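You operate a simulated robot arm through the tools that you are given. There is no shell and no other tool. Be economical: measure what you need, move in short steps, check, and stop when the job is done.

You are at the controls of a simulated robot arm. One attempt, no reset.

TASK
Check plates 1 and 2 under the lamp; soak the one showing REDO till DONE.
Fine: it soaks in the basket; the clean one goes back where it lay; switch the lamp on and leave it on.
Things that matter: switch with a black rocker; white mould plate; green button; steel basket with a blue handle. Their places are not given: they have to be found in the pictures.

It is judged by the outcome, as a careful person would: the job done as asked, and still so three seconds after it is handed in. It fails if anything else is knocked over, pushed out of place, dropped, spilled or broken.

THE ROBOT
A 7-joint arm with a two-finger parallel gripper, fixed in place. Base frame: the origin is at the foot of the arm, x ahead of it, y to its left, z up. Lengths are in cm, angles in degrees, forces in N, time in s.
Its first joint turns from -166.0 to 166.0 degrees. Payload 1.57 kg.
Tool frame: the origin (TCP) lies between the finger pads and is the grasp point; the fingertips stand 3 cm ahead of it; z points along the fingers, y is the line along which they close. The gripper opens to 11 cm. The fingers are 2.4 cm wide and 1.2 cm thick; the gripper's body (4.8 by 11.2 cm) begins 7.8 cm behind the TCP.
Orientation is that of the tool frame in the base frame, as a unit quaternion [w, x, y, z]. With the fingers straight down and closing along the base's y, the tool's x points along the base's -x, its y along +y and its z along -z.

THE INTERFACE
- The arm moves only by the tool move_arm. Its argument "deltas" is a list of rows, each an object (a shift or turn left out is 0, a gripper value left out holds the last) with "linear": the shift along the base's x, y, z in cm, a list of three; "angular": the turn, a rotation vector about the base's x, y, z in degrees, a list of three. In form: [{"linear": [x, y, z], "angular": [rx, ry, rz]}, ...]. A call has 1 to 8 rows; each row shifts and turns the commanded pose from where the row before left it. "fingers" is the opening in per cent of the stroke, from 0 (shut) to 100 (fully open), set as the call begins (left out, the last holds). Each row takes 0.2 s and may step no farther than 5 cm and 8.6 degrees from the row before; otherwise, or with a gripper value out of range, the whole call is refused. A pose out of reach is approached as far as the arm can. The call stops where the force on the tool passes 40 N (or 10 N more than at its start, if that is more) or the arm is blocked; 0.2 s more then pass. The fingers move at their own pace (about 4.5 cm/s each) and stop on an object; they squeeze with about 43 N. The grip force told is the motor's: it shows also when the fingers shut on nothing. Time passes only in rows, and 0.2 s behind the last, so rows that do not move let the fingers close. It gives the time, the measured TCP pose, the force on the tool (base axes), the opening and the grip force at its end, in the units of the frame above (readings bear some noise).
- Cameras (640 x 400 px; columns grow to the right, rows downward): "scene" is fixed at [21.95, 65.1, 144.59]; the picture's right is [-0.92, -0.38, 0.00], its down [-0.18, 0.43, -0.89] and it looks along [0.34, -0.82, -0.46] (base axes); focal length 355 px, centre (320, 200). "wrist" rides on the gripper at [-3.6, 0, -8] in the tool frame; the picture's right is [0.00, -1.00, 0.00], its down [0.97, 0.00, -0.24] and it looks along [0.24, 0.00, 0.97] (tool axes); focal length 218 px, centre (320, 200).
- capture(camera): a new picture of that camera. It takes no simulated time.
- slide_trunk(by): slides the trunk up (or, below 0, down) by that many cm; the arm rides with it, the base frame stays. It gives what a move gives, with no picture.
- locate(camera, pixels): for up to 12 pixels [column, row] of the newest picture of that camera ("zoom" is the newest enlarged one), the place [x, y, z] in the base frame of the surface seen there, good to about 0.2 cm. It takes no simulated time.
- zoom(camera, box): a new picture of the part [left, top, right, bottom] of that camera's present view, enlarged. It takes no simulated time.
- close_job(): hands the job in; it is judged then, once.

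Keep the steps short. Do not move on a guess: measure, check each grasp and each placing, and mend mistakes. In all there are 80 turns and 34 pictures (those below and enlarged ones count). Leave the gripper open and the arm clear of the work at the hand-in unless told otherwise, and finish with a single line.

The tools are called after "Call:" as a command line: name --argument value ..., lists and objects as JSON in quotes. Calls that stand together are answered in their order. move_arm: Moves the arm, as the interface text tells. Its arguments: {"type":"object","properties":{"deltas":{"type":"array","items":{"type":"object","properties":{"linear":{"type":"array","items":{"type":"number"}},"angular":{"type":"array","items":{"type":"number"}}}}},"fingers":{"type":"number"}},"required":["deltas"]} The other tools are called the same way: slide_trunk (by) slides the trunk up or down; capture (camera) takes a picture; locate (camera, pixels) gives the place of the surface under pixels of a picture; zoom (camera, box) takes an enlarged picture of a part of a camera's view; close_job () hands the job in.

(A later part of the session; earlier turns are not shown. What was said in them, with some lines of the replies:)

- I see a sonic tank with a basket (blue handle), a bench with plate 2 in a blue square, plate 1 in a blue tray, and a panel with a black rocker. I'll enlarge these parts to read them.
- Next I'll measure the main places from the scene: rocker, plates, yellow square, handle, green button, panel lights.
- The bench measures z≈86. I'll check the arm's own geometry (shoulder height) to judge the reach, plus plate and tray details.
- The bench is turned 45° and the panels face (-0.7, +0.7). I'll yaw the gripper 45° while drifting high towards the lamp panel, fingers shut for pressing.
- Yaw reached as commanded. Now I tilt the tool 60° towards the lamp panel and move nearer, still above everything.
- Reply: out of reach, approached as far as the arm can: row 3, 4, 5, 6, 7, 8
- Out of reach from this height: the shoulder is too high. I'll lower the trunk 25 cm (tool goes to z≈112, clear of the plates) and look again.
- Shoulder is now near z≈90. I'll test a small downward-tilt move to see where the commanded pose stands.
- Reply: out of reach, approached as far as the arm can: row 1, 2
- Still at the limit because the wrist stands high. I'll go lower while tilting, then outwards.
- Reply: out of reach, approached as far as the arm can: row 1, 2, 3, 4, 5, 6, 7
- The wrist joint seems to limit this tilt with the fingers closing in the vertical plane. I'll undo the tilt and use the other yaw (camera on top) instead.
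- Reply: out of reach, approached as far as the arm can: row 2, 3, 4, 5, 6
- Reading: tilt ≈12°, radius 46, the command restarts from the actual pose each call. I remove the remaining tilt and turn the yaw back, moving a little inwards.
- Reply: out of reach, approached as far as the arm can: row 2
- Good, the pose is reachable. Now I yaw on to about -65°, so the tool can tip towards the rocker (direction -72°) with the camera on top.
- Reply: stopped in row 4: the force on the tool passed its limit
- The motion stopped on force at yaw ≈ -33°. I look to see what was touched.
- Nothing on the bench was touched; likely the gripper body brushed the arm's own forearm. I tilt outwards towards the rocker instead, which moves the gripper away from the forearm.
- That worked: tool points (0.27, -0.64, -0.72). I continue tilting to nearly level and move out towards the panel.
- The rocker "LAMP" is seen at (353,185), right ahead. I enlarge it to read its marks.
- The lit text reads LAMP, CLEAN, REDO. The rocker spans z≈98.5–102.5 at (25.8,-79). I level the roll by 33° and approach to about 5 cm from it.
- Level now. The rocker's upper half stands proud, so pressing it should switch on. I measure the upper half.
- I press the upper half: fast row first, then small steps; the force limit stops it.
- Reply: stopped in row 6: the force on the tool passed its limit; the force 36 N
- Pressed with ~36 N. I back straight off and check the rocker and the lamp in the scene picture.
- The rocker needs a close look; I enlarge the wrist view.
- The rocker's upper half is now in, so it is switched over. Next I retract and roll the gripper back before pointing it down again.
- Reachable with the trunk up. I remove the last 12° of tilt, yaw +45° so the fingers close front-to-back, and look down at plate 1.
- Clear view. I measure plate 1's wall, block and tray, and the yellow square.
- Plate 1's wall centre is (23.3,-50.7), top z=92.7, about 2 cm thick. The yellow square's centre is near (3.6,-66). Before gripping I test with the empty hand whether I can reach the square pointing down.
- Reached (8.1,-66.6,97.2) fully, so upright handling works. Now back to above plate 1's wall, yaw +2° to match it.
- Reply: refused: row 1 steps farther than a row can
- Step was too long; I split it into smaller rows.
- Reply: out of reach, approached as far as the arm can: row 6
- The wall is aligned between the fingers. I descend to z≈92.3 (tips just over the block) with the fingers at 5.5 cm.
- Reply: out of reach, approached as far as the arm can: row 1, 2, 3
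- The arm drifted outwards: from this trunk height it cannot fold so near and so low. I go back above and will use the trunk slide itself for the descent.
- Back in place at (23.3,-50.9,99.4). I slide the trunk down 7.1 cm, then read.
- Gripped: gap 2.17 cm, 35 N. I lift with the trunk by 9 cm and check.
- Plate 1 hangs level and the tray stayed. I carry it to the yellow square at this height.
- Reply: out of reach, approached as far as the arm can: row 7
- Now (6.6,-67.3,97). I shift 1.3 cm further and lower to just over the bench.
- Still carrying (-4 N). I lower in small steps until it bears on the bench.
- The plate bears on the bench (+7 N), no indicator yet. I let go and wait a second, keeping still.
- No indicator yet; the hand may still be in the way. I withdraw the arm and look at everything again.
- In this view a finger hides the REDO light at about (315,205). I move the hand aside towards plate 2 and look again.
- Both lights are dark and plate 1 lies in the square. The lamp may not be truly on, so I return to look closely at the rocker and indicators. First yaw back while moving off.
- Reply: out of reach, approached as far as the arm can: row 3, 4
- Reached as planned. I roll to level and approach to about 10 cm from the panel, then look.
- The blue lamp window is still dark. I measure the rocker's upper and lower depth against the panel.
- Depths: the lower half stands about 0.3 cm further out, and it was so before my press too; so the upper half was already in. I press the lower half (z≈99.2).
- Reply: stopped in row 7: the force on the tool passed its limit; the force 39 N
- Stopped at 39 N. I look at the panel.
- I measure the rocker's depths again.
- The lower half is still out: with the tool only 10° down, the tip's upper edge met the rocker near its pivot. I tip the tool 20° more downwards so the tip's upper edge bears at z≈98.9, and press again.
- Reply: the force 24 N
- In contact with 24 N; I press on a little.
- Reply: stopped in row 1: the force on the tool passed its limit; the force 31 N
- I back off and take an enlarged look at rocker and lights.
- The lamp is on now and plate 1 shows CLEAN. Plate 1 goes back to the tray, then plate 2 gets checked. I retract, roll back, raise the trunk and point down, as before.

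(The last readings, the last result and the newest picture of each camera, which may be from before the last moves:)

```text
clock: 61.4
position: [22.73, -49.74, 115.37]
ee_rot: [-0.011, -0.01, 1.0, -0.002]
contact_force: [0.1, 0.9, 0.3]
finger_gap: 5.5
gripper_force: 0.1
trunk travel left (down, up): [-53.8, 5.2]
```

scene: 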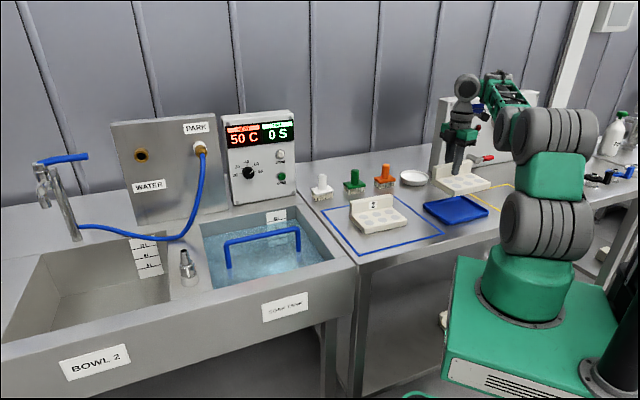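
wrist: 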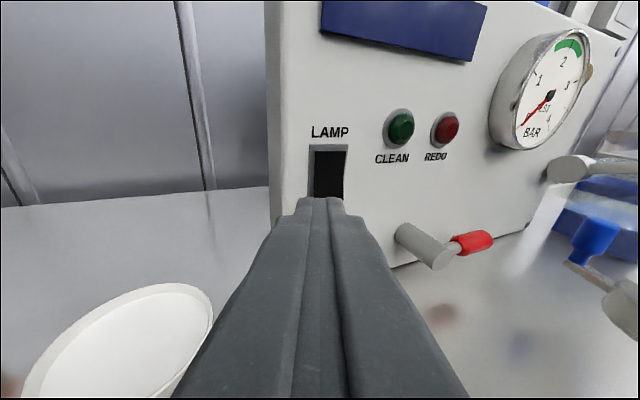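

Pointing down within 1°. I correct this, yaw to 45°, and go toward plate 1 at the yellow square.

Call:
move_arm --deltas '[{"angular": [0.25, -1.26, 0]}, {"linear": [-1, -1, 0], "angular": [0, 0, 7.4]}, {"linear": [-1, -1, 0], "angular": [0, 0, 7.4]}, {"linear": [-1, -1, -1], "angular": [0, 0, 7.4]}, {"linear": [-1, -1, -1], "angular": [0, 0, 7.4]}, {"linear": [-1, -1.5, -1], "angular": [0, 0, 7.4]}, {"linear": [-1, -1.5, -2], "angular": [0, 0, 7]}]'

Call:
move_arm --deltas '[{"linear": [-2.5, -2.5, -3]}, {"linear": [-2.5, -2.5, -3]}, {"linear": [-2.5, -2.5, -2.5]}, {"linear": [-2.6, -2.2, -2]}, {"linear": [0, -1.5, -2]}]'

```text
clock: 63.0
position: [16.45, -56.71, 110.5]
ee_rot: [0.001, -0.384, 0.923, -0.001]
contact_force: [-0.1, -0.3, 0.1]
finger_gap: 5.48
gripper_force: 0.1
trunk travel left (down, up): [-53.8, 5.2]
```

```text
clock: 64.2
position: [6.36, -67.99, 97.82]
ee_rot: [0.001, -0.383, 0.924, 0.0]
contact_force: [0.7, -0.2, 0.5]
finger_gap: 5.51
gripper_force: 0.0
trunk travel left (down, up): [-53.8, 5.2]
```

Above plate 1. I lower to the release pose (6.55,-68.45,91.9).

Call:
move_arm --deltas '[{"linear": [0.1, -0.4, -2]}, {"linear": [0.1, -0.1, -2]}, {"linear": [0, 0, -1.9]}]'

Call:
move_arm --deltas '[{}, {}, {}, {}, {}]' --fingers 0

```text
clock: 65.0
position: [6.81, -68.4, 92.0]
ee_rot: [0.0, -0.384, 0.923, -0.001]
contact_force: [-0.6, -0.3, 0.8]
finger_gap: 5.5
gripper_force: 0.1
trunk travel left (down, up): [-53.8, 5.2]
```

```text
clock: 66.2
position: [6.76, -68.38, 91.99]
ee_rot: [-0.001, -0.384, 0.923, -0.001]
contact_force: [0.0, 0.7, 0.2]
finger_gap: 2.16
gripper_force: 34.4
trunk travel left (down, up): [-53.8, 5.2]
```

Gripped (2.16 cm). I lift and carry it back to above the tray at z≈104.

Call:
move_arm --deltas '[{"linear": [0, 0, 4]}, {"linear": [0, 0, 4]}, {"linear": [2.8, 2.95, 2], "angular": [0, 0, 0.25]}, {"linear": [2.8, 2.95, 2], "angular": [0, 0, 0.25]}, {"linear": [2.8, 2.95, 0], "angular": [0, 0, 0.25]}, {"linear": [2.8, 2.95, 0], "angular": [0, 0, 0.25]}, {"linear": [2.8, 2.95, 0], "angular": [0, 0, 0.25]}, {"linear": [2.7, 2.95, 0], "angular": [0, 0, 0.25]}]'

```text
clock: 68.0
position: [20.53, -58.9, 104.97]
ee_rot: [-0.001, -0.395, 0.919, -0.007]
contact_force: [1.1, -2.0, 20.2]
finger_gap: 2.12
gripper_force: 34.2
out of reach, approached as far as the arm can: row 2, 3, 4, 5, 6, 7
trunk travel left (down, up): [-53.8, 5.2]
```

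A 20 N reading with the arm hindered from coming inwards (too high a trunk for so near a place). I ease off, lower the trunk 4 cm (plate bottom stays ~8 cm above the bench), and read again.

Call:
move_arm --deltas '[{"linear": [0, -0.5, 0.5]}, {"linear": [0, -0.5, 0.3]}]'

Call:
capture --camera "scene"

```text
clock: 68.5
position: [20.5, -59.91, 105.3]
ee_rot: [0.001, -0.395, 0.919, 0.0]
contact_force: [0.8, -1.1, -3.3]
finger_gap: 2.15
gripper_force: 34.4
trunk travel left (down, up): [-53.8, 5.2]
```

```text
6 pictures are left
```

scene: 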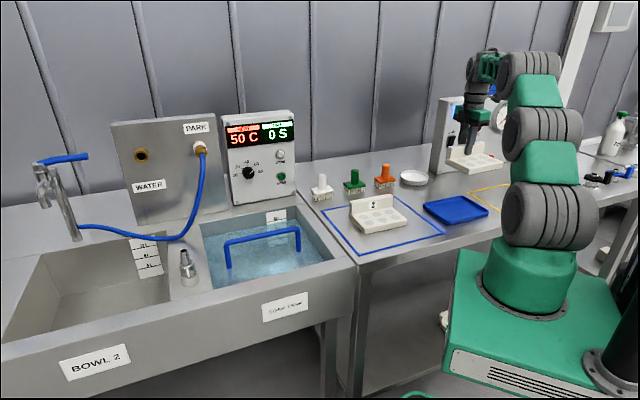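

The plate hangs free and level; the arm was only lagging. I bring it over the tray in slower steps.

Call:
move_arm --deltas '[{"linear": [0.75, 2.3, -0.3]}, {"linear": [0.75, 2.3, -0.3]}, {"linear": [0.75, 2.3, -0.3]}, {"linear": [0.73, 2.35, -0.3]}, {}]'

```text
clock: 69.8
position: [23.3, -50.44, 104.31]
ee_rot: [0.001, -0.395, 0.919, 0.0]
contact_force: [0.0, 0.5, -2.9]
finger_gap: 2.18
gripper_force: 34.6
trunk travel left (down, up): [-53.8, 5.2]
```

I trim the position to (23.48,-50.66) and lower with the trunk to just above the tray floor.

Call:
move_arm --deltas '[{"linear": [0.16, -0.2, 0]}, {}]'

Call:
slide_trunk --by -11.4

```text
clock: 70.3
position: [23.45, -50.76, 104.49]
ee_rot: [0.001, -0.395, 0.919, -0.001]
contact_force: [-0.1, -0.5, -4.2]
finger_gap: 2.16
gripper_force: 34.5
trunk travel left (down, up): [-53.8, 5.2]
```

```text
clock: 71.8
position: [23.61, -50.72, 93.01]
ee_rot: [0.001, -0.396, 0.918, 0.0]
contact_force: [-0.8, 0.1, -3.3]
finger_gap: 2.16
gripper_force: 34.6
trunk travel left (down, up): [-42.4, 16.6]
```

At z=93.0, still free. I lower 0.45 cm more to the tray floor.

Call:
slide_trunk --by -0.45

```text
clock: 72.3
position: [23.54, -50.76, 92.42]
ee_rot: [0.001, -0.396, 0.918, -0.001]
contact_force: [-0.1, -0.2, -3.2]
finger_gap: 2.16
gripper_force: 34.3
trunk travel left (down, up): [-42.0, 17.0]
```

Call:
slide_trunk --by -0.2

```text
clock: 72.9
position: [23.51, -50.88, 92.46]
ee_rot: [0.0, -0.395, 0.919, -0.001]
contact_force: [0.3, 0.2, 4.1]
finger_gap: 2.18
gripper_force: 34.4
trunk travel left (down, up): [-41.8, 17.2]
```

It bears now (+4 N). I let go, rise with the trunk, and meanwhile measure plate 2 on the last scene picture.

Call:
move_arm --deltas '[{}, {}, {}]' --fingers 50

Call:
slide_trunk --by 11

Call:
locate --camera "scene" --pixels '[[351, 202], [371, 198], [391, 195], [353, 203], [389, 197], [371, 196], [373, 204], [361, 233], [408, 221], [263, 237], [280, 260], [245, 260]]'

```text
clock: 73.7
position: [23.5, -50.66, 92.36]
ee_rot: [0.001, -0.395, 0.919, -0.002]
contact_force: [0.2, 0.4, 0.0]
finger_gap: 5.47
gripper_force: 0.1
trunk travel left (down, up): [-41.8, 17.2]
```

```text
clock: 75.1
position: [23.59, -50.74, 103.31]
ee_rot: [0.0, -0.396, 0.918, -0.001]
contact_force: [0.2, 0.6, 0.3]
finger_gap: 5.5
gripper_force: 0.0
trunk travel left (down, up): [-52.8, 6.2]
```

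```text
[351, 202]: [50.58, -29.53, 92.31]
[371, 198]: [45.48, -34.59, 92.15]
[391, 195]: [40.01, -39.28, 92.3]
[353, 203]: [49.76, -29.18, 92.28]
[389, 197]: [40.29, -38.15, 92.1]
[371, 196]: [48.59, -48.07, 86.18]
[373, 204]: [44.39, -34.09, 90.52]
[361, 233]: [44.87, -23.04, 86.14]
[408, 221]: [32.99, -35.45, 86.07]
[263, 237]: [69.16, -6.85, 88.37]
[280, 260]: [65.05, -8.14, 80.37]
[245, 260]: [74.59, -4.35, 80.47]
```

Plate 1 is back in its tray. Plate 2's wall centre is about (45.2,-34.6), top z=92.2. I move above it with yaw ≈44°.

Call:
move_arm --deltas '[{"linear": [3.1, 2.3, 1], "angular": [0, 0, -0.4]}, {"linear": [3.1, 2.3, 1], "angular": [0, 0, -0.4]}, {"linear": [3.1, 2.3, 0], "angular": [0, 0, -0.4]}, {"linear": [3.1, 2.3, 0], "angular": [0, 0, -0.4]}, {"linear": [3.1, 2.3, 0], "angular": [0, 0, -0.4]}, {"linear": [3.1, 2.3, -1], "angular": [0, 0, -0.4]}, {"linear": [3.0, 2.3, -1], "angular": [0, 0, -0.2]}, {}]'

Call:
capture --camera "wrist"

```text
clock: 76.9
position: [45.06, -34.64, 103.27]
ee_rot: [0.0, -0.375, 0.927, -0.001]
contact_force: [0.2, -0.3, -0.6]
finger_gap: 5.51
gripper_force: 0.0
trunk travel left (down, up): [-52.8, 6.2]
```

```text
5 pictures are left
```

wrist: 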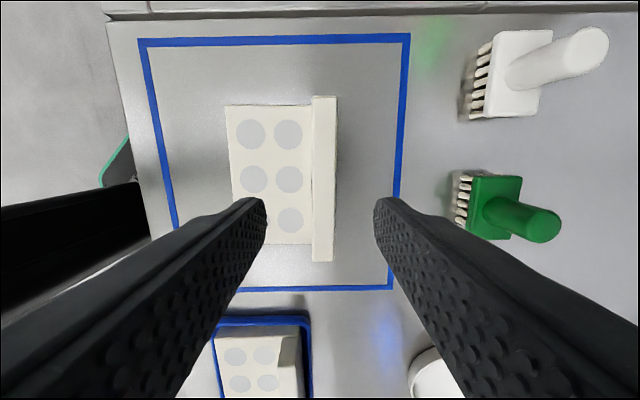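

Aligned. I check the wall ends, then slide down.

Call:
locate --camera "wrist" --pixels '[[316, 180], [334, 180], [325, 98], [323, 258], [315, 110], [335, 110], [314, 250], [331, 250]]'

Call:
slide_trunk --by -8

```text
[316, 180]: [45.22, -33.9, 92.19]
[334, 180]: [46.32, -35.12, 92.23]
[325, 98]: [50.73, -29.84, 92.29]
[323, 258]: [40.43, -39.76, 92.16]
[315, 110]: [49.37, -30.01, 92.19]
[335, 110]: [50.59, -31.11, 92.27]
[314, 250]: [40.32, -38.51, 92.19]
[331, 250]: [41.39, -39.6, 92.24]
```

```text
clock: 78.0
position: [45.11, -34.64, 95.45]
ee_rot: [0.001, -0.374, 0.927, -0.001]
contact_force: [-0.7, 0.7, 0.5]
finger_gap: 5.49
gripper_force: 0.1
trunk travel left (down, up): [-44.8, 14.2]
```

The wall's middle is (45.55,-34.8); I shift 0.4 cm, go down the last 3.5 cm and grip.

Call:
move_arm --deltas '[{"linear": [0.4, -0.2, 0]}, {}]'

Call:
slide_trunk --by -3.5

Call:
move_arm --deltas '[{}, {}, {}, {}, {}]' --fingers 0

Call:
slide_trunk --by 12

```text
clock: 78.7
position: [45.51, -34.89, 95.37]
ee_rot: [0.0, -0.374, 0.927, -0.001]
contact_force: [0.2, -0.3, 0.4]
finger_gap: 5.48
gripper_force: 0.2
trunk travel left (down, up): [-44.8, 14.2]
```

```text
clock: 79.4
position: [45.35, -35.01, 91.88]
ee_rot: [0.0, -0.375, 0.927, -0.001]
contact_force: [0.5, 0.5, -0.1]
finger_gap: 5.5
gripper_force: 0.0
trunk travel left (down, up): [-41.3, 17.7]
```

```text
clock: 80.6
position: [45.31, -35.03, 91.84]
ee_rot: [0.0, -0.374, 0.927, -0.001]
contact_force: [-1.3, 0.8, 0.0]
finger_gap: 2.18
gripper_force: 34.9
trunk travel left (down, up): [-41.3, 17.7]
```

```text
clock: 82.1
position: [45.36, -34.88, 103.79]
ee_rot: [0.0, -0.375, 0.927, -0.001]
contact_force: [0.3, -0.8, -3.5]
finger_gap: 2.19
gripper_force: 35.0
trunk travel left (down, up): [-53.3, 5.7]
```

Plate 2 held (gap 2.19, -3.5 N). I carry it over, clear above plate 1, towards the yellow square.

Call:
move_arm --deltas '[{"linear": [-3, -2.6, -0.2]}, {"linear": [-3, -2.6, -0.2]}, {"linear": [-3, -2.6, -0.2]}, {"linear": [-3, -2.6, -0.2]}, {"linear": [-3, -2.6, -0.2]}, {"linear": [-3, -2.6, -0.2]}, {"linear": [-3, -2.6, -0.2]}, {"linear": [-3, -2.6, -0.2]}]'

Call:
move_arm --deltas '[{"linear": [-2.9, -2.55, -0.3]}, {"linear": [-2.9, -2.55, -0.3]}, {"linear": [-2.9, -2.55, -0.3]}, {"linear": [-2.9, -2.55, -0.3], "angular": [0, 0, 0.5]}, {"linear": [-1.6, -1.2, -2.5], "angular": [0, 0, 0.5]}, {"linear": [-1.6, -1.3, -2]}, {}]'

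```text
clock: 83.9
position: [21.37, -55.98, 102.25]
ee_rot: [0.0, -0.375, 0.927, -0.001]
contact_force: [-0.2, -0.1, -2.3]
finger_gap: 2.16
gripper_force: 34.4
trunk travel left (down, up): [-53.3, 5.7]
```

```text
clock: 85.5
position: [6.69, -68.43, 96.53]
ee_rot: [-0.001, -0.383, 0.924, 0.0]
contact_force: [-0.1, -0.4, -2.9]
finger_gap: 2.19
gripper_force: 35.0
trunk travel left (down, up): [-53.3, 5.7]
```

In place above the square. I lower to the bench, open the fingers in place, and look at the lights.

Call:
move_arm --deltas '[{"linear": [0, 0, -2]}, {"linear": [0, 0, -2]}, {"linear": [0, 0, -0.5]}, {"linear": [0, 0, -0.2]}, {"linear": [0, 0, -0.1]}]'

Call:
move_arm --deltas '[{}, {}, {}, {}, {}]' --fingers 30

Call:
zoom --camera "scene" --box '[400, 80, 560, 220]'

```text
clock: 86.7
position: [6.56, -68.47, 91.94]
ee_rot: [0.0, -0.383, 0.924, -0.002]
contact_force: [1.1, -1.7, 3.1]
finger_gap: 2.2
gripper_force: 34.3
trunk travel left (down, up): [-53.3, 5.7]
```

```text
clock: 87.9
position: [6.59, -68.46, 91.7]
ee_rot: [0.001, -0.383, 0.924, -0.001]
contact_force: [0.0, 0.5, -0.1]
finger_gap: 3.31
gripper_force: 0.1
trunk travel left (down, up): [-53.3, 5.7]
```

```text
2.86 times, centred on (480, 150) of scene
```

zoom: 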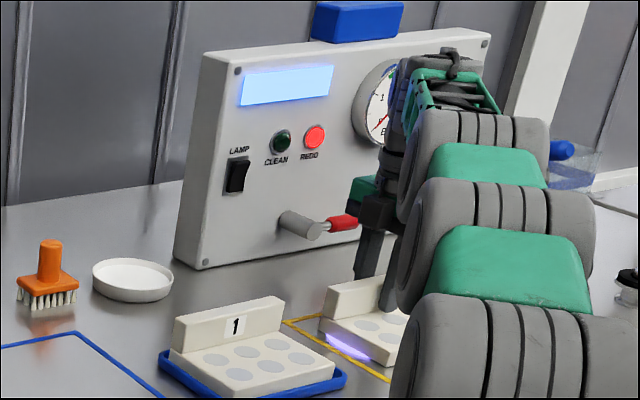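

Plate 2 shows REDO, the lamp window glows, plate 1 is in its tray. I grip plate 2 again, lift, and measure the tank on the scene picture.

Call:
move_arm --deltas '[{}, {}, {}, {}]' --fingers 0

Call:
move_arm --deltas '[{"linear": [0, 0, 3]}, {"linear": [0.6, 0.8, 3.5]}, {"linear": [2.4, 2.4, 3.3]}, {"linear": [2.8, 2.7, 2]}, {"linear": [3, 2.6, 0]}, {"linear": [3, 2.6, 0]}, {"linear": [3, 2.6, 0]}, {}]'

Call:
locate --camera "scene" --pixels '[[201, 222], [278, 207], [329, 262], [212, 290], [205, 245], [240, 282], [310, 265], [281, 178], [229, 268], [298, 250], [240, 217], [282, 228]]'

```text
clock: 88.9
position: [6.69, -68.41, 91.76]
ee_rot: [0.001, -0.383, 0.924, -0.001]
contact_force: [-0.3, -0.3, 1.6]
finger_gap: 2.2
gripper_force: 34.9
trunk travel left (down, up): [-53.3, 5.7]
```

```text
clock: 90.7
position: [21.53, -54.63, 103.46]
ee_rot: [0.0, -0.383, 0.924, -0.001]
contact_force: [0.0, -0.1, -3.8]
finger_gap: 2.17
gripper_force: 35.1
trunk travel left (down, up): [-53.3, 5.7]
```

```text
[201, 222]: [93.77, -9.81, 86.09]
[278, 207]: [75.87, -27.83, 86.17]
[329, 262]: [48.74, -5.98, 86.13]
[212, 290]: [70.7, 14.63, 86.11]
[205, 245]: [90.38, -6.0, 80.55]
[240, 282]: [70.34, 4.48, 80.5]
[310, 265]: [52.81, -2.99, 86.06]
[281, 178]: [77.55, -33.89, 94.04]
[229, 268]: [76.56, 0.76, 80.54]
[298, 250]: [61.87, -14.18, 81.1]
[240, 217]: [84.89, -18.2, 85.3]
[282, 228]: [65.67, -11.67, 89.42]
```

Held (-3.8 N). Tank opening: d 39.5–73, along the bench e 32–60; the handle bar runs e 34–54 at d 53.6, z≈89. I carry plate 2 towards the tank and enlarge the tank view to find the basket.

Call:
move_arm --deltas '[{"linear": [3.3, 3.5, 0.9]}, {"linear": [3.3, 3.5, 0.9]}, {"linear": [3.3, 3.5, 0.8]}, {"linear": [3.3, 3.5, 0]}, {"linear": [3.3, 3.5, 0]}, {"linear": [3.3, 3.5, 0]}, {"linear": [3.3, 3.5, 0]}, {}]'

Call:
zoom --camera "scene" --box '[195, 140, 345, 300]'

```text
clock: 92.5
position: [44.72, -30.09, 106.12]
ee_rot: [0.0, -0.383, 0.924, -0.001]
contact_force: [0.4, -0.2, -3.6]
finger_gap: 2.17
gripper_force: 34.8
trunk travel left (down, up): [-53.3, 5.7]
```

```text
2.50 times, centred on (270, 220) of scene
```

zoom: 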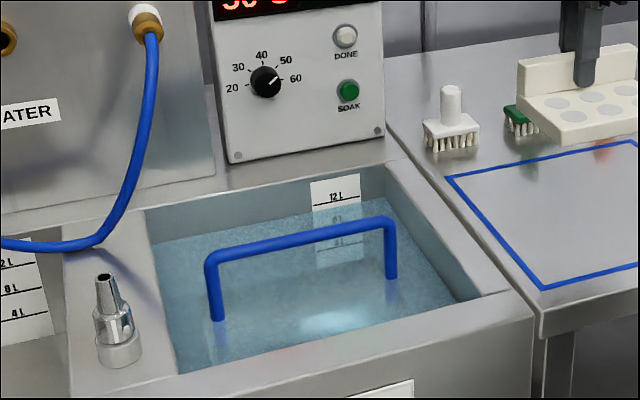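

The basket itself is hidden under water. To keep the gripper body above the handle when lowering, I set the plate on the free bench below, regrip it 1.3 cm higher on its wall, and lift; I also measure the empty bowl beside for the depth.

Call:
locate --camera "scene" --pixels '[[145, 246], [148, 259], [150, 271], [80, 300], [110, 290], [60, 320], [275, 216], [160, 276]]'

Call:
slide_trunk --by -14.2

```text
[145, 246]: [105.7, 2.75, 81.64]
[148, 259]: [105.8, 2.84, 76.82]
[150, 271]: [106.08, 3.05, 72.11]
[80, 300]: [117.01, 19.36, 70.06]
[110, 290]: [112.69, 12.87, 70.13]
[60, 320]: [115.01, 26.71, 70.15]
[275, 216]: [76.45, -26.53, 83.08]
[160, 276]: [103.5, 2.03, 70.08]
```

```text
clock: 94.2
position: [44.64, -30.08, 91.97]
ee_rot: [0.0, -0.383, 0.924, -0.001]
contact_force: [-0.9, -0.5, -3.2]
finger_gap: 2.15
gripper_force: 34.7
trunk travel left (down, up): [-39.1, 19.9]
```

The bowl floor is at z=70, so the handle would block a wall-at-back placing. Better: turn the plate 180° so its wall faces the front; then the flat part can slide under the handle bar. I lift again and turn -180° on the way to above the tank's near side.

Call:
slide_trunk --by 14.2

Call:
move_arm --deltas '[{"linear": [0.75, 1.42, 0], "angular": [0, 0, -8.18]}, {"linear": [0.75, 1.42, 0], "angular": [0, 0, -8.18]}, {"linear": [0.75, 1.42, 0], "angular": [0, 0, -8.18]}, {"linear": [0.75, 1.42, 0], "angular": [0, 0, -8.18]}, {"linear": [0.75, 1.42, 0], "angular": [0, 0, -8.18]}, {"linear": [0.75, 1.42, 0], "angular": [0, 0, -8.18]}, {"linear": [0.75, 1.42, 0], "angular": [0, 0, -8.18]}, {"linear": [0.75, 1.42, 0], "angular": [0, 0, -8.18]}]'

Call:
move_arm --deltas '[{"linear": [0.75, 1.42, 0], "angular": [0, 0, -8.18]}, {"linear": [0.75, 1.42, 0], "angular": [0, 0, -8.18]}, {"linear": [0.75, 1.42, 0], "angular": [0, 0, -8.18]}, {"linear": [0.75, 1.42, 0], "angular": [0, 0, -8.18]}, {"linear": [0.75, 1.42, 0], "angular": [0, 0, -8.18]}, {"linear": [0.75, 1.42, 0], "angular": [0, 0, -8.18]}, {"linear": [0.75, 1.42, 0], "angular": [0, 0, -8.18]}, {"linear": [0.75, 1.42, 0], "angular": [0, 0, -8.18]}]'

```text
clock: 95.9
position: [44.63, -30.17, 106.2]
ee_rot: [0.0, -0.382, 0.924, -0.001]
contact_force: [0.0, 0.7, -3.1]
finger_gap: 2.18
gripper_force: 34.7
trunk travel left (down, up): [-53.3, 5.7]
```

```text
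clock: 97.7
position: [50.69, -18.74, 106.15]
ee_rot: [0.001, 0.178, 0.984, -0.001]
contact_force: [0.2, 0.6, -3.4]
finger_gap: 2.19
gripper_force: 34.9
trunk travel left (down, up): [-53.3, 5.7]
```

```text
clock: 99.5
position: [56.63, -7.34, 106.15]
ee_rot: [0.0, 0.682, 0.732, 0.0]
contact_force: [0.1, 0.5, -3.5]
finger_gap: 2.18
gripper_force: 34.9
trunk travel left (down, up): [-53.3, 5.7]
```

The turn works. I finish it to -135° at (61,1.2) and lower with the trunk to TCP z≈89.4 on the near side of the bar.

Call:
move_arm --deltas '[{"linear": [0.73, 1.42, 0], "angular": [0, 0, -8.18]}, {"linear": [0.73, 1.42, 0], "angular": [0, 0, -8.18]}, {"linear": [0.73, 1.42, 0], "angular": [0, 0, -8.18]}, {"linear": [0.73, 1.42, 0], "angular": [0, 0, -8.18]}, {"linear": [0.73, 1.42, 0], "angular": [0, 0, -8.18]}, {"linear": [0.73, 1.42, 0], "angular": [0, 0, -8.1]}, {}]'

Call:
slide_trunk --by -13.5

Call:
capture --camera "wrist"

```text
clock: 101.1
position: [61.02, 1.06, 106.15]
ee_rot: [-0.001, 0.924, 0.383, 0.0]
contact_force: [-0.1, 0.3, -3.5]
finger_gap: 2.19
gripper_force: 34.4
trunk travel left (down, up): [-53.3, 5.7]
```

```text
clock: 102.7
position: [61.09, 1.05, 92.78]
ee_rot: [-0.001, 0.924, 0.383, -0.001]
contact_force: [1.1, -0.2, -2.7]
finger_gap: 2.2
gripper_force: 34.5
trunk travel left (down, up): [-39.8, 19.2]
```

```text
2 pictures are left
```

wrist: 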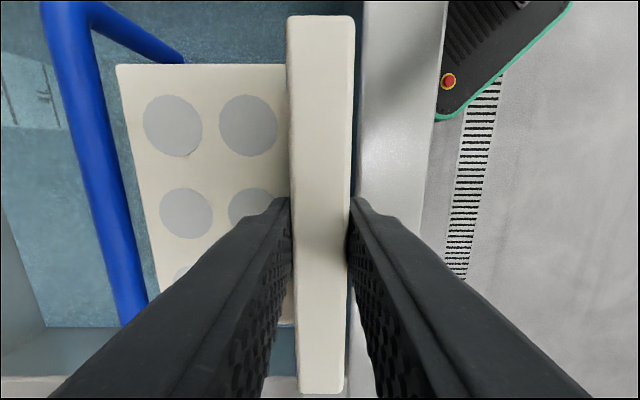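

The bar lies just left of the plate's far edge. I measure both before lowering.

Call:
locate --camera "wrist" --pixels '[[75, 60], [100, 170], [128, 300], [112, 170], [122, 70], [155, 270], [150, 45], [180, 58], [368, 120], [365, 30], [322, 20], [320, 385]]'

```text
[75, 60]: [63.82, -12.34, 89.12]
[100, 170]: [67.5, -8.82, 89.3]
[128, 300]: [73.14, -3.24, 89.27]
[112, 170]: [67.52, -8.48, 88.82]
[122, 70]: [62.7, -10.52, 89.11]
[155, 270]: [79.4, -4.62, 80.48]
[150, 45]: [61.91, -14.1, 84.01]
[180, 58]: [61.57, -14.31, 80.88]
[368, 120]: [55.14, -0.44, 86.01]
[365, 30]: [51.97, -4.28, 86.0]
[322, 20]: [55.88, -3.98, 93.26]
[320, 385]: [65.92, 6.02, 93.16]
```

Bar at d≈54 (underside z≈88.2), plate's far edge at d=51.8. I lower 3.4 cm, slide the plate 4.6 cm under the bar, then lower 7 cm into the tank.

Call:
slide_trunk --by -3.4

Call:
move_arm --deltas '[{"linear": [0.8, -0.8, 0]}, {"linear": [0.8, -0.8, 0]}, {"linear": [0.8, -0.8, 0]}, {"linear": [0.8, -0.8, 0]}, {}]'

Call:
slide_trunk --by -7

Call:
move_arm --deltas '[{"linear": [0, 0, -0.5]}, {"linear": [0, 0, -0.5]}, {"linear": [0, 0, -0.5]}, {"linear": [0, 0, -0.4]}, {"linear": [0, 0, -0.4]}, {}]'

```text
clock: 103.5
position: [61.21, 1.09, 89.2]
ee_rot: [-0.001, 0.924, 0.383, 0.0]
contact_force: [-0.4, -0.7, -3.3]
finger_gap: 2.17
gripper_force: 33.9
trunk travel left (down, up): [-36.4, 22.6]
```

```text
clock: 104.7
position: [64.28, -2.35, 89.23]
ee_rot: [0.0, 0.923, 0.384, 0.0]
contact_force: [0.1, -0.1, -3.8]
finger_gap: 2.18
gripper_force: 34.9
trunk travel left (down, up): [-36.4, 22.6]
```

```text
clock: 105.8
position: [64.29, -2.26, 82.39]
ee_rot: [-0.001, 0.924, 0.383, 0.0]
contact_force: [0.4, 0.0, -3.1]
finger_gap: 2.21
gripper_force: 35.1
trunk travel left (down, up): [-29.4, 29.6]
```

```text
clock: 107.2
position: [64.23, -2.23, 80.0]
ee_rot: [-0.002, 0.924, 0.384, 0.0]
contact_force: [0.0, -0.4, -2.4]
finger_gap: 2.15
gripper_force: 34.9
trunk travel left (down, up): [-29.4, 29.6]
```

Going well, still free at TCP 80.0. I lower on in small steps until it bears on the basket floor.

Call:
move_arm --deltas '[{"linear": [0, 0, -0.4]}, {"linear": [0, 0, -0.4]}, {"linear": [0, 0, -0.3]}, {"linear": [0, 0, -0.3]}, {"linear": [0, 0, -0.3]}, {}]'

```text
clock: 107.9
position: [64.42, -2.38, 79.94]
ee_rot: [0.003, 0.923, 0.384, 0.007]
contact_force: [-2.1, 0.0, 13.1]
finger_gap: 2.19
gripper_force: 34.9
trunk travel left (down, up): [-29.4, 29.6]
stopped in row 3: the force on the tool passed its limit (the readings are from after the stop); the commanded pose is now the measured one
```

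It bears on a floor at TCP 79.9 (plate bottom ≈74, well inside the handle span). I open, rise straight up with the trunk, and turn the yaw to about -31° on the way to the soak-panel approach.

Call:
move_arm --deltas '[{}, {}, {}]' --fingers 30

Call:
slide_trunk --by 23

Call:
move_arm --deltas '[{"linear": [-1.38, -1.9, 0.9], "angular": [0, 0, 8]}, {"linear": [-1.38, -1.9, 0.9], "angular": [0, 0, 8]}, {"linear": [-1.38, -1.9, 0.9], "angular": [0, 0, 8]}, {"linear": [-1.38, -1.9, 0.9], "angular": [0, 0, 8]}, {"linear": [-1.38, -1.9, 0.9], "angular": [0, 0, 8]}, {"linear": [-1.38, -1.9, 0.9], "angular": [0, 0, 8]}, {"linear": [-1.38, -1.9, 0.9], "angular": [0, 0, 8]}]'

Call:
move_arm --deltas '[{"linear": [-1.38, -1.9, 0.5], "angular": [0, 0, 8]}, {"linear": [-1.38, -1.9, 0.5], "angular": [0, 0, 8]}, {"linear": [-1.38, -1.9, 0.5], "angular": [0, 0, 8]}, {"linear": [-1.38, -1.9, 0.5], "angular": [0, 0, 8]}, {"linear": [-1.38, -1.9, 0.5], "angular": [0, 0, 8]}, {"linear": [-1.38, -1.9, 0.5], "angular": [0, 0, 8]}]' --fingers 0

```text
clock: 108.7
position: [64.48, -2.38, 80.06]
ee_rot: [0.003, 0.923, 0.384, 0.006]
contact_force: [9.8, -5.1, 27.6]
finger_gap: 2.37
gripper_force: 0.0
trunk travel left (down, up): [-29.4, 29.6]
```

```text
clock: 111.2
position: [64.37, -2.33, 102.72]
ee_rot: [0.001, 0.923, 0.384, 0.003]
contact_force: [0.4, 0.0, 0.1]
finger_gap: 3.3
gripper_force: 0.1
trunk travel left (down, up): [-52.4, 6.6]
```

```text
clock: 112.8
position: [54.75, -15.54, 108.99]
ee_rot: [-0.001, 0.633, 0.774, 0.005]
contact_force: [0.2, -0.5, -0.3]
finger_gap: 3.31
gripper_force: 0.0
trunk travel left (down, up): [-52.4, 6.6]
```

```text
clock: 114.2
position: [46.57, -26.95, 112.0]
ee_rot: [-0.003, 0.265, 0.964, 0.003]
contact_force: [-0.5, 0.1, 0.4]
finger_gap: 0.0
gripper_force: 21.4
trunk travel left (down, up): [-52.4, 6.6]
```

The hand is free and pointing down at (46.6,-27,112). I tilt it 67° towards the soak panel and lower the trunk.

Call:
move_arm --deltas '[{"linear": [0, 0, 1.5], "angular": [-4.4, -7.1, 0]}, {"linear": [0, 0, 1.5], "angular": [-4.4, -7.1, 0]}, {"linear": [0, 0, 1.5], "angular": [-4.4, -7.1, 0]}, {"linear": [0, 0, 2], "angular": [-4.4, -7.1, 0]}, {"linear": [0, 0, 2], "angular": [-4.4, -7.1, 0]}, {"linear": [0, 0, 2], "angular": [-4.4, -7.1, 0]}, {"linear": [0, 0, 2], "angular": [-4.4, -7.1, 0]}, {"linear": [0, 0, 2], "angular": [-4.4, -7.1, 0]}]'

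Call:
slide_trunk --by -22

```text
clock: 116.0
position: [46.52, -26.98, 126.49]
ee_rot: [0.528, 0.221, 0.806, -0.153]
contact_force: [-0.4, 0.0, 0.1]
finger_gap: 0.0
gripper_force: 21.4
trunk travel left (down, up): [-52.4, 6.6]
```

```text
clock: 118.3
position: [46.5, -27.0, 104.48]
ee_rot: [0.526, 0.221, 0.807, -0.152]
contact_force: [-0.7, -0.3, 0.5]
finger_gap: 0.0
gripper_force: 20.8
trunk travel left (down, up): [-30.4, 28.6]
```

Tool points (0.78,-0.48,-0.40). I approach the green button at (77.5,-33.9,94) to about 1.5 cm, then press in small steps.

Call:
move_arm --deltas '[{"linear": [4.2, -0.7, -1.5]}, {"linear": [4.2, -0.7, -1.5]}, {"linear": [4.2, -0.7, -1.5]}, {"linear": [4.2, -0.7, -1.5]}, {"linear": [4.2, -0.7, -1.5]}, {"linear": [4.2, -0.7, -1.5]}, {"linear": [1.6, -0.4, -1]}, {}]'

Call:
move_arm --deltas '[{"linear": [0.3, -0.2, 0]}, {"linear": [0.3, -0.2, 0]}, {"linear": [0.3, -0.2, 0]}, {"linear": [0.3, -0.2, 0]}, {"linear": [0.3, -0.2, 0]}, {"linear": [0.25, -0.2, 0]}, {"linear": [0.25, -0.2, 0]}]'

```text
clock: 120.1
position: [73.29, -31.62, 94.45]
ee_rot: [0.526, 0.221, 0.807, -0.152]
contact_force: [0.1, -0.2, 0.4]
finger_gap: 0.01
gripper_force: 21.7
trunk travel left (down, up): [-30.4, 28.6]
```

```text
clock: 121.7
position: [75.3, -32.83, 94.49]
ee_rot: [0.526, 0.221, 0.807, -0.152]
contact_force: [-16.3, 9.6, 1.5]
finger_gap: 0.01
gripper_force: 21.5
trunk travel left (down, up): [-30.4, 28.6]
```

19 N on the button. I press slightly further, then back off and look at the panel and tank.

Call:
move_arm --deltas '[{"linear": [0.25, -0.2, 0]}, {"linear": [0.25, -0.2, 0]}, {}]'

Call:
move_arm --deltas '[{"linear": [-2, 1.3, 0.5]}, {"linear": [-4, 1, 1.5]}, {"linear": [-4, 1, 1.5]}, {"linear": [-4, 0, 1.5]}, {"linear": [-4, 0, 1.5]}, {"linear": [-4, 0, 1.5]}, {"linear": [-4, 0, 1.5]}]'

Call:
zoom --camera "scene" --box '[195, 100, 355, 300]'

```text
clock: 122.3
position: [75.34, -32.93, 94.49]
ee_rot: [0.525, 0.221, 0.808, -0.151]
contact_force: [-31.3, 18.0, 4.2]
finger_gap: 0.01
gripper_force: 21.4
trunk travel left (down, up): [-30.4, 28.6]
stopped in row 2: the force on the tool passed its limit (the readings are from after the stop); the commanded pose is now the measured one
```

```text
clock: 123.9
position: [49.78, -29.95, 103.58]
ee_rot: [0.523, 0.222, 0.809, -0.152]
contact_force: [0.5, -0.3, -0.9]
finger_gap: 0.02
gripper_force: 21.6
trunk travel left (down, up): [-30.4, 28.6]
```

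```text
2.00 times, centred on (275, 200) of scene
```

zoom: 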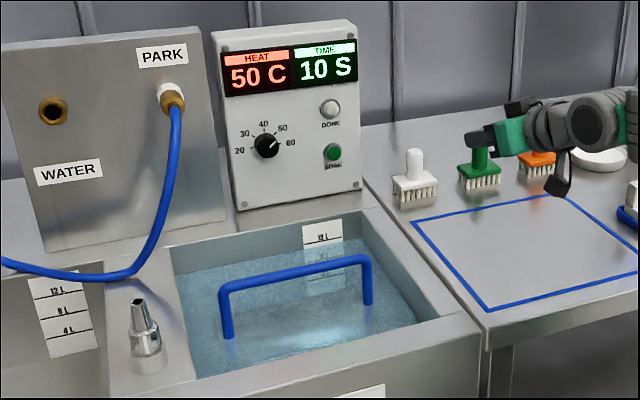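

The timer runs: TIME 10 S, DONE still dark. I raise the arm clear, open the gripper, and wait about 16 s, then take the last picture.

Call:
slide_trunk --by 22

Call:
move_arm --deltas '[{}, {}, {}, {}, {}, {}, {}, {}]' --fingers 60

Call:
move_arm --deltas '[{}, {}, {}, {}, {}, {}, {}, {}]'

Call:
move_arm --deltas '[{}, {}, {}, {}, {}, {}, {}, {}]'

Call:
move_arm --deltas '[{}, {}, {}, {}, {}, {}, {}, {}]'

Call:
move_arm --deltas '[{}, {}, {}, {}, {}, {}, {}, {}]'

Call:
move_arm --deltas '[{}, {}, {}, {}, {}, {}, {}, {}]'

Call:
move_arm --deltas '[{}, {}, {}, {}, {}, {}, {}, {}]'

Call:
move_arm --deltas '[{}, {}, {}, {}, {}, {}, {}, {}]'

Call:
capture --camera "scene"

```text
clock: 126.2
position: [49.82, -29.93, 125.6]
ee_rot: [0.524, 0.222, 0.808, -0.152]
contact_force: [0.2, 0.0, 0.1]
finger_gap: 0.0
gripper_force: 21.2
trunk travel left (down, up): [-52.4, 6.6]
```

```text
clock: 128.0
position: [49.84, -29.94, 125.65]
ee_rot: [0.525, 0.221, 0.808, -0.152]
contact_force: [-0.8, 0.0, 0.4]
finger_gap: 6.6
gripper_force: 0.0
trunk travel left (down, up): [-52.4, 6.6]
```

```text
clock: 129.8
position: [49.89, -29.95, 125.72]
ee_rot: [0.524, 0.222, 0.808, -0.151]
contact_force: [-0.5, 0.2, 1.4]
finger_gap: 6.58
gripper_force: 0.2
trunk travel left (down, up): [-52.4, 6.6]
```

```text
clock: 131.6
position: [49.8, -29.83, 125.62]
ee_rot: [0.524, 0.221, 0.808, -0.151]
contact_force: [-0.4, -0.4, 0.0]
finger_gap: 6.61
gripper_force: 0.0
trunk travel left (down, up): [-52.4, 6.6]
```

```text
clock: 133.4
position: [49.78, -29.91, 125.6]
ee_rot: [0.525, 0.221, 0.808, -0.151]
contact_force: [0.3, -0.4, 0.1]
finger_gap: 6.58
gripper_force: 0.0
trunk travel left (down, up): [-52.4, 6.6]
```

```text
clock: 135.2
position: [49.83, -29.87, 125.57]
ee_rot: [0.524, 0.221, 0.809, -0.151]
contact_force: [0.0, -0.3, -0.1]
finger_gap: 6.58
gripper_force: 0.1
trunk travel left (down, up): [-52.4, 6.6]
```

```text
clock: 137.0
position: [49.87, -29.82, 125.71]
ee_rot: [0.524, 0.222, 0.808, -0.151]
contact_force: [-0.6, 0.4, -0.2]
finger_gap: 6.61
gripper_force: 0.1
trunk travel left (down, up): [-52.4, 6.6]
```

```text
clock: 138.8
position: [49.82, -29.95, 125.62]
ee_rot: [0.524, 0.222, 0.808, -0.152]
contact_force: [0.4, -0.1, 0.6]
finger_gap: 6.57
gripper_force: 0.1
trunk travel left (down, up): [-52.4, 6.6]
```

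```text
clock: 140.6
position: [49.86, -29.92, 125.59]
ee_rot: [0.524, 0.222, 0.809, -0.151]
contact_force: [-0.5, 0.2, 0.0]
finger_gap: 6.6
gripper_force: 0.0
trunk travel left (down, up): [-52.4, 6.6]
```

```text
0 pictures are left
```

scene: 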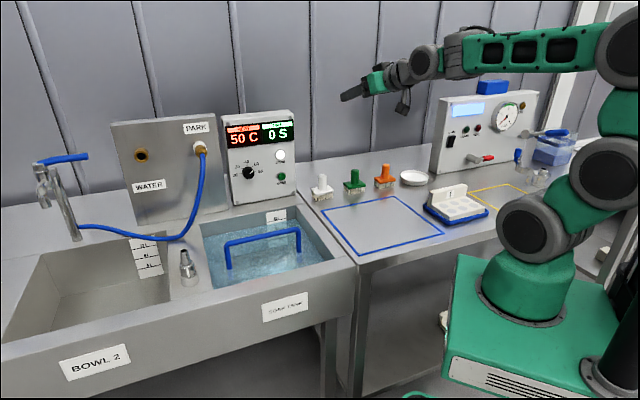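

TIME shows 0 S and the DONE light at (280,155) is white. The lamp window glows, plate 1 is in its tray, the handle hasn't moved, and the arm is clear with the gripper open. I hand in.

Call:
close_job

```text
The job is handed in.
```

Plate 1 showed CLEAN and is back in its tray, the lamp is on, and plate 2 showed REDO and was lowered into the basket and soaked till DONE; the water hid it, so I could not see how it rests there, and it may have dropped a centimetre or two when I let go.
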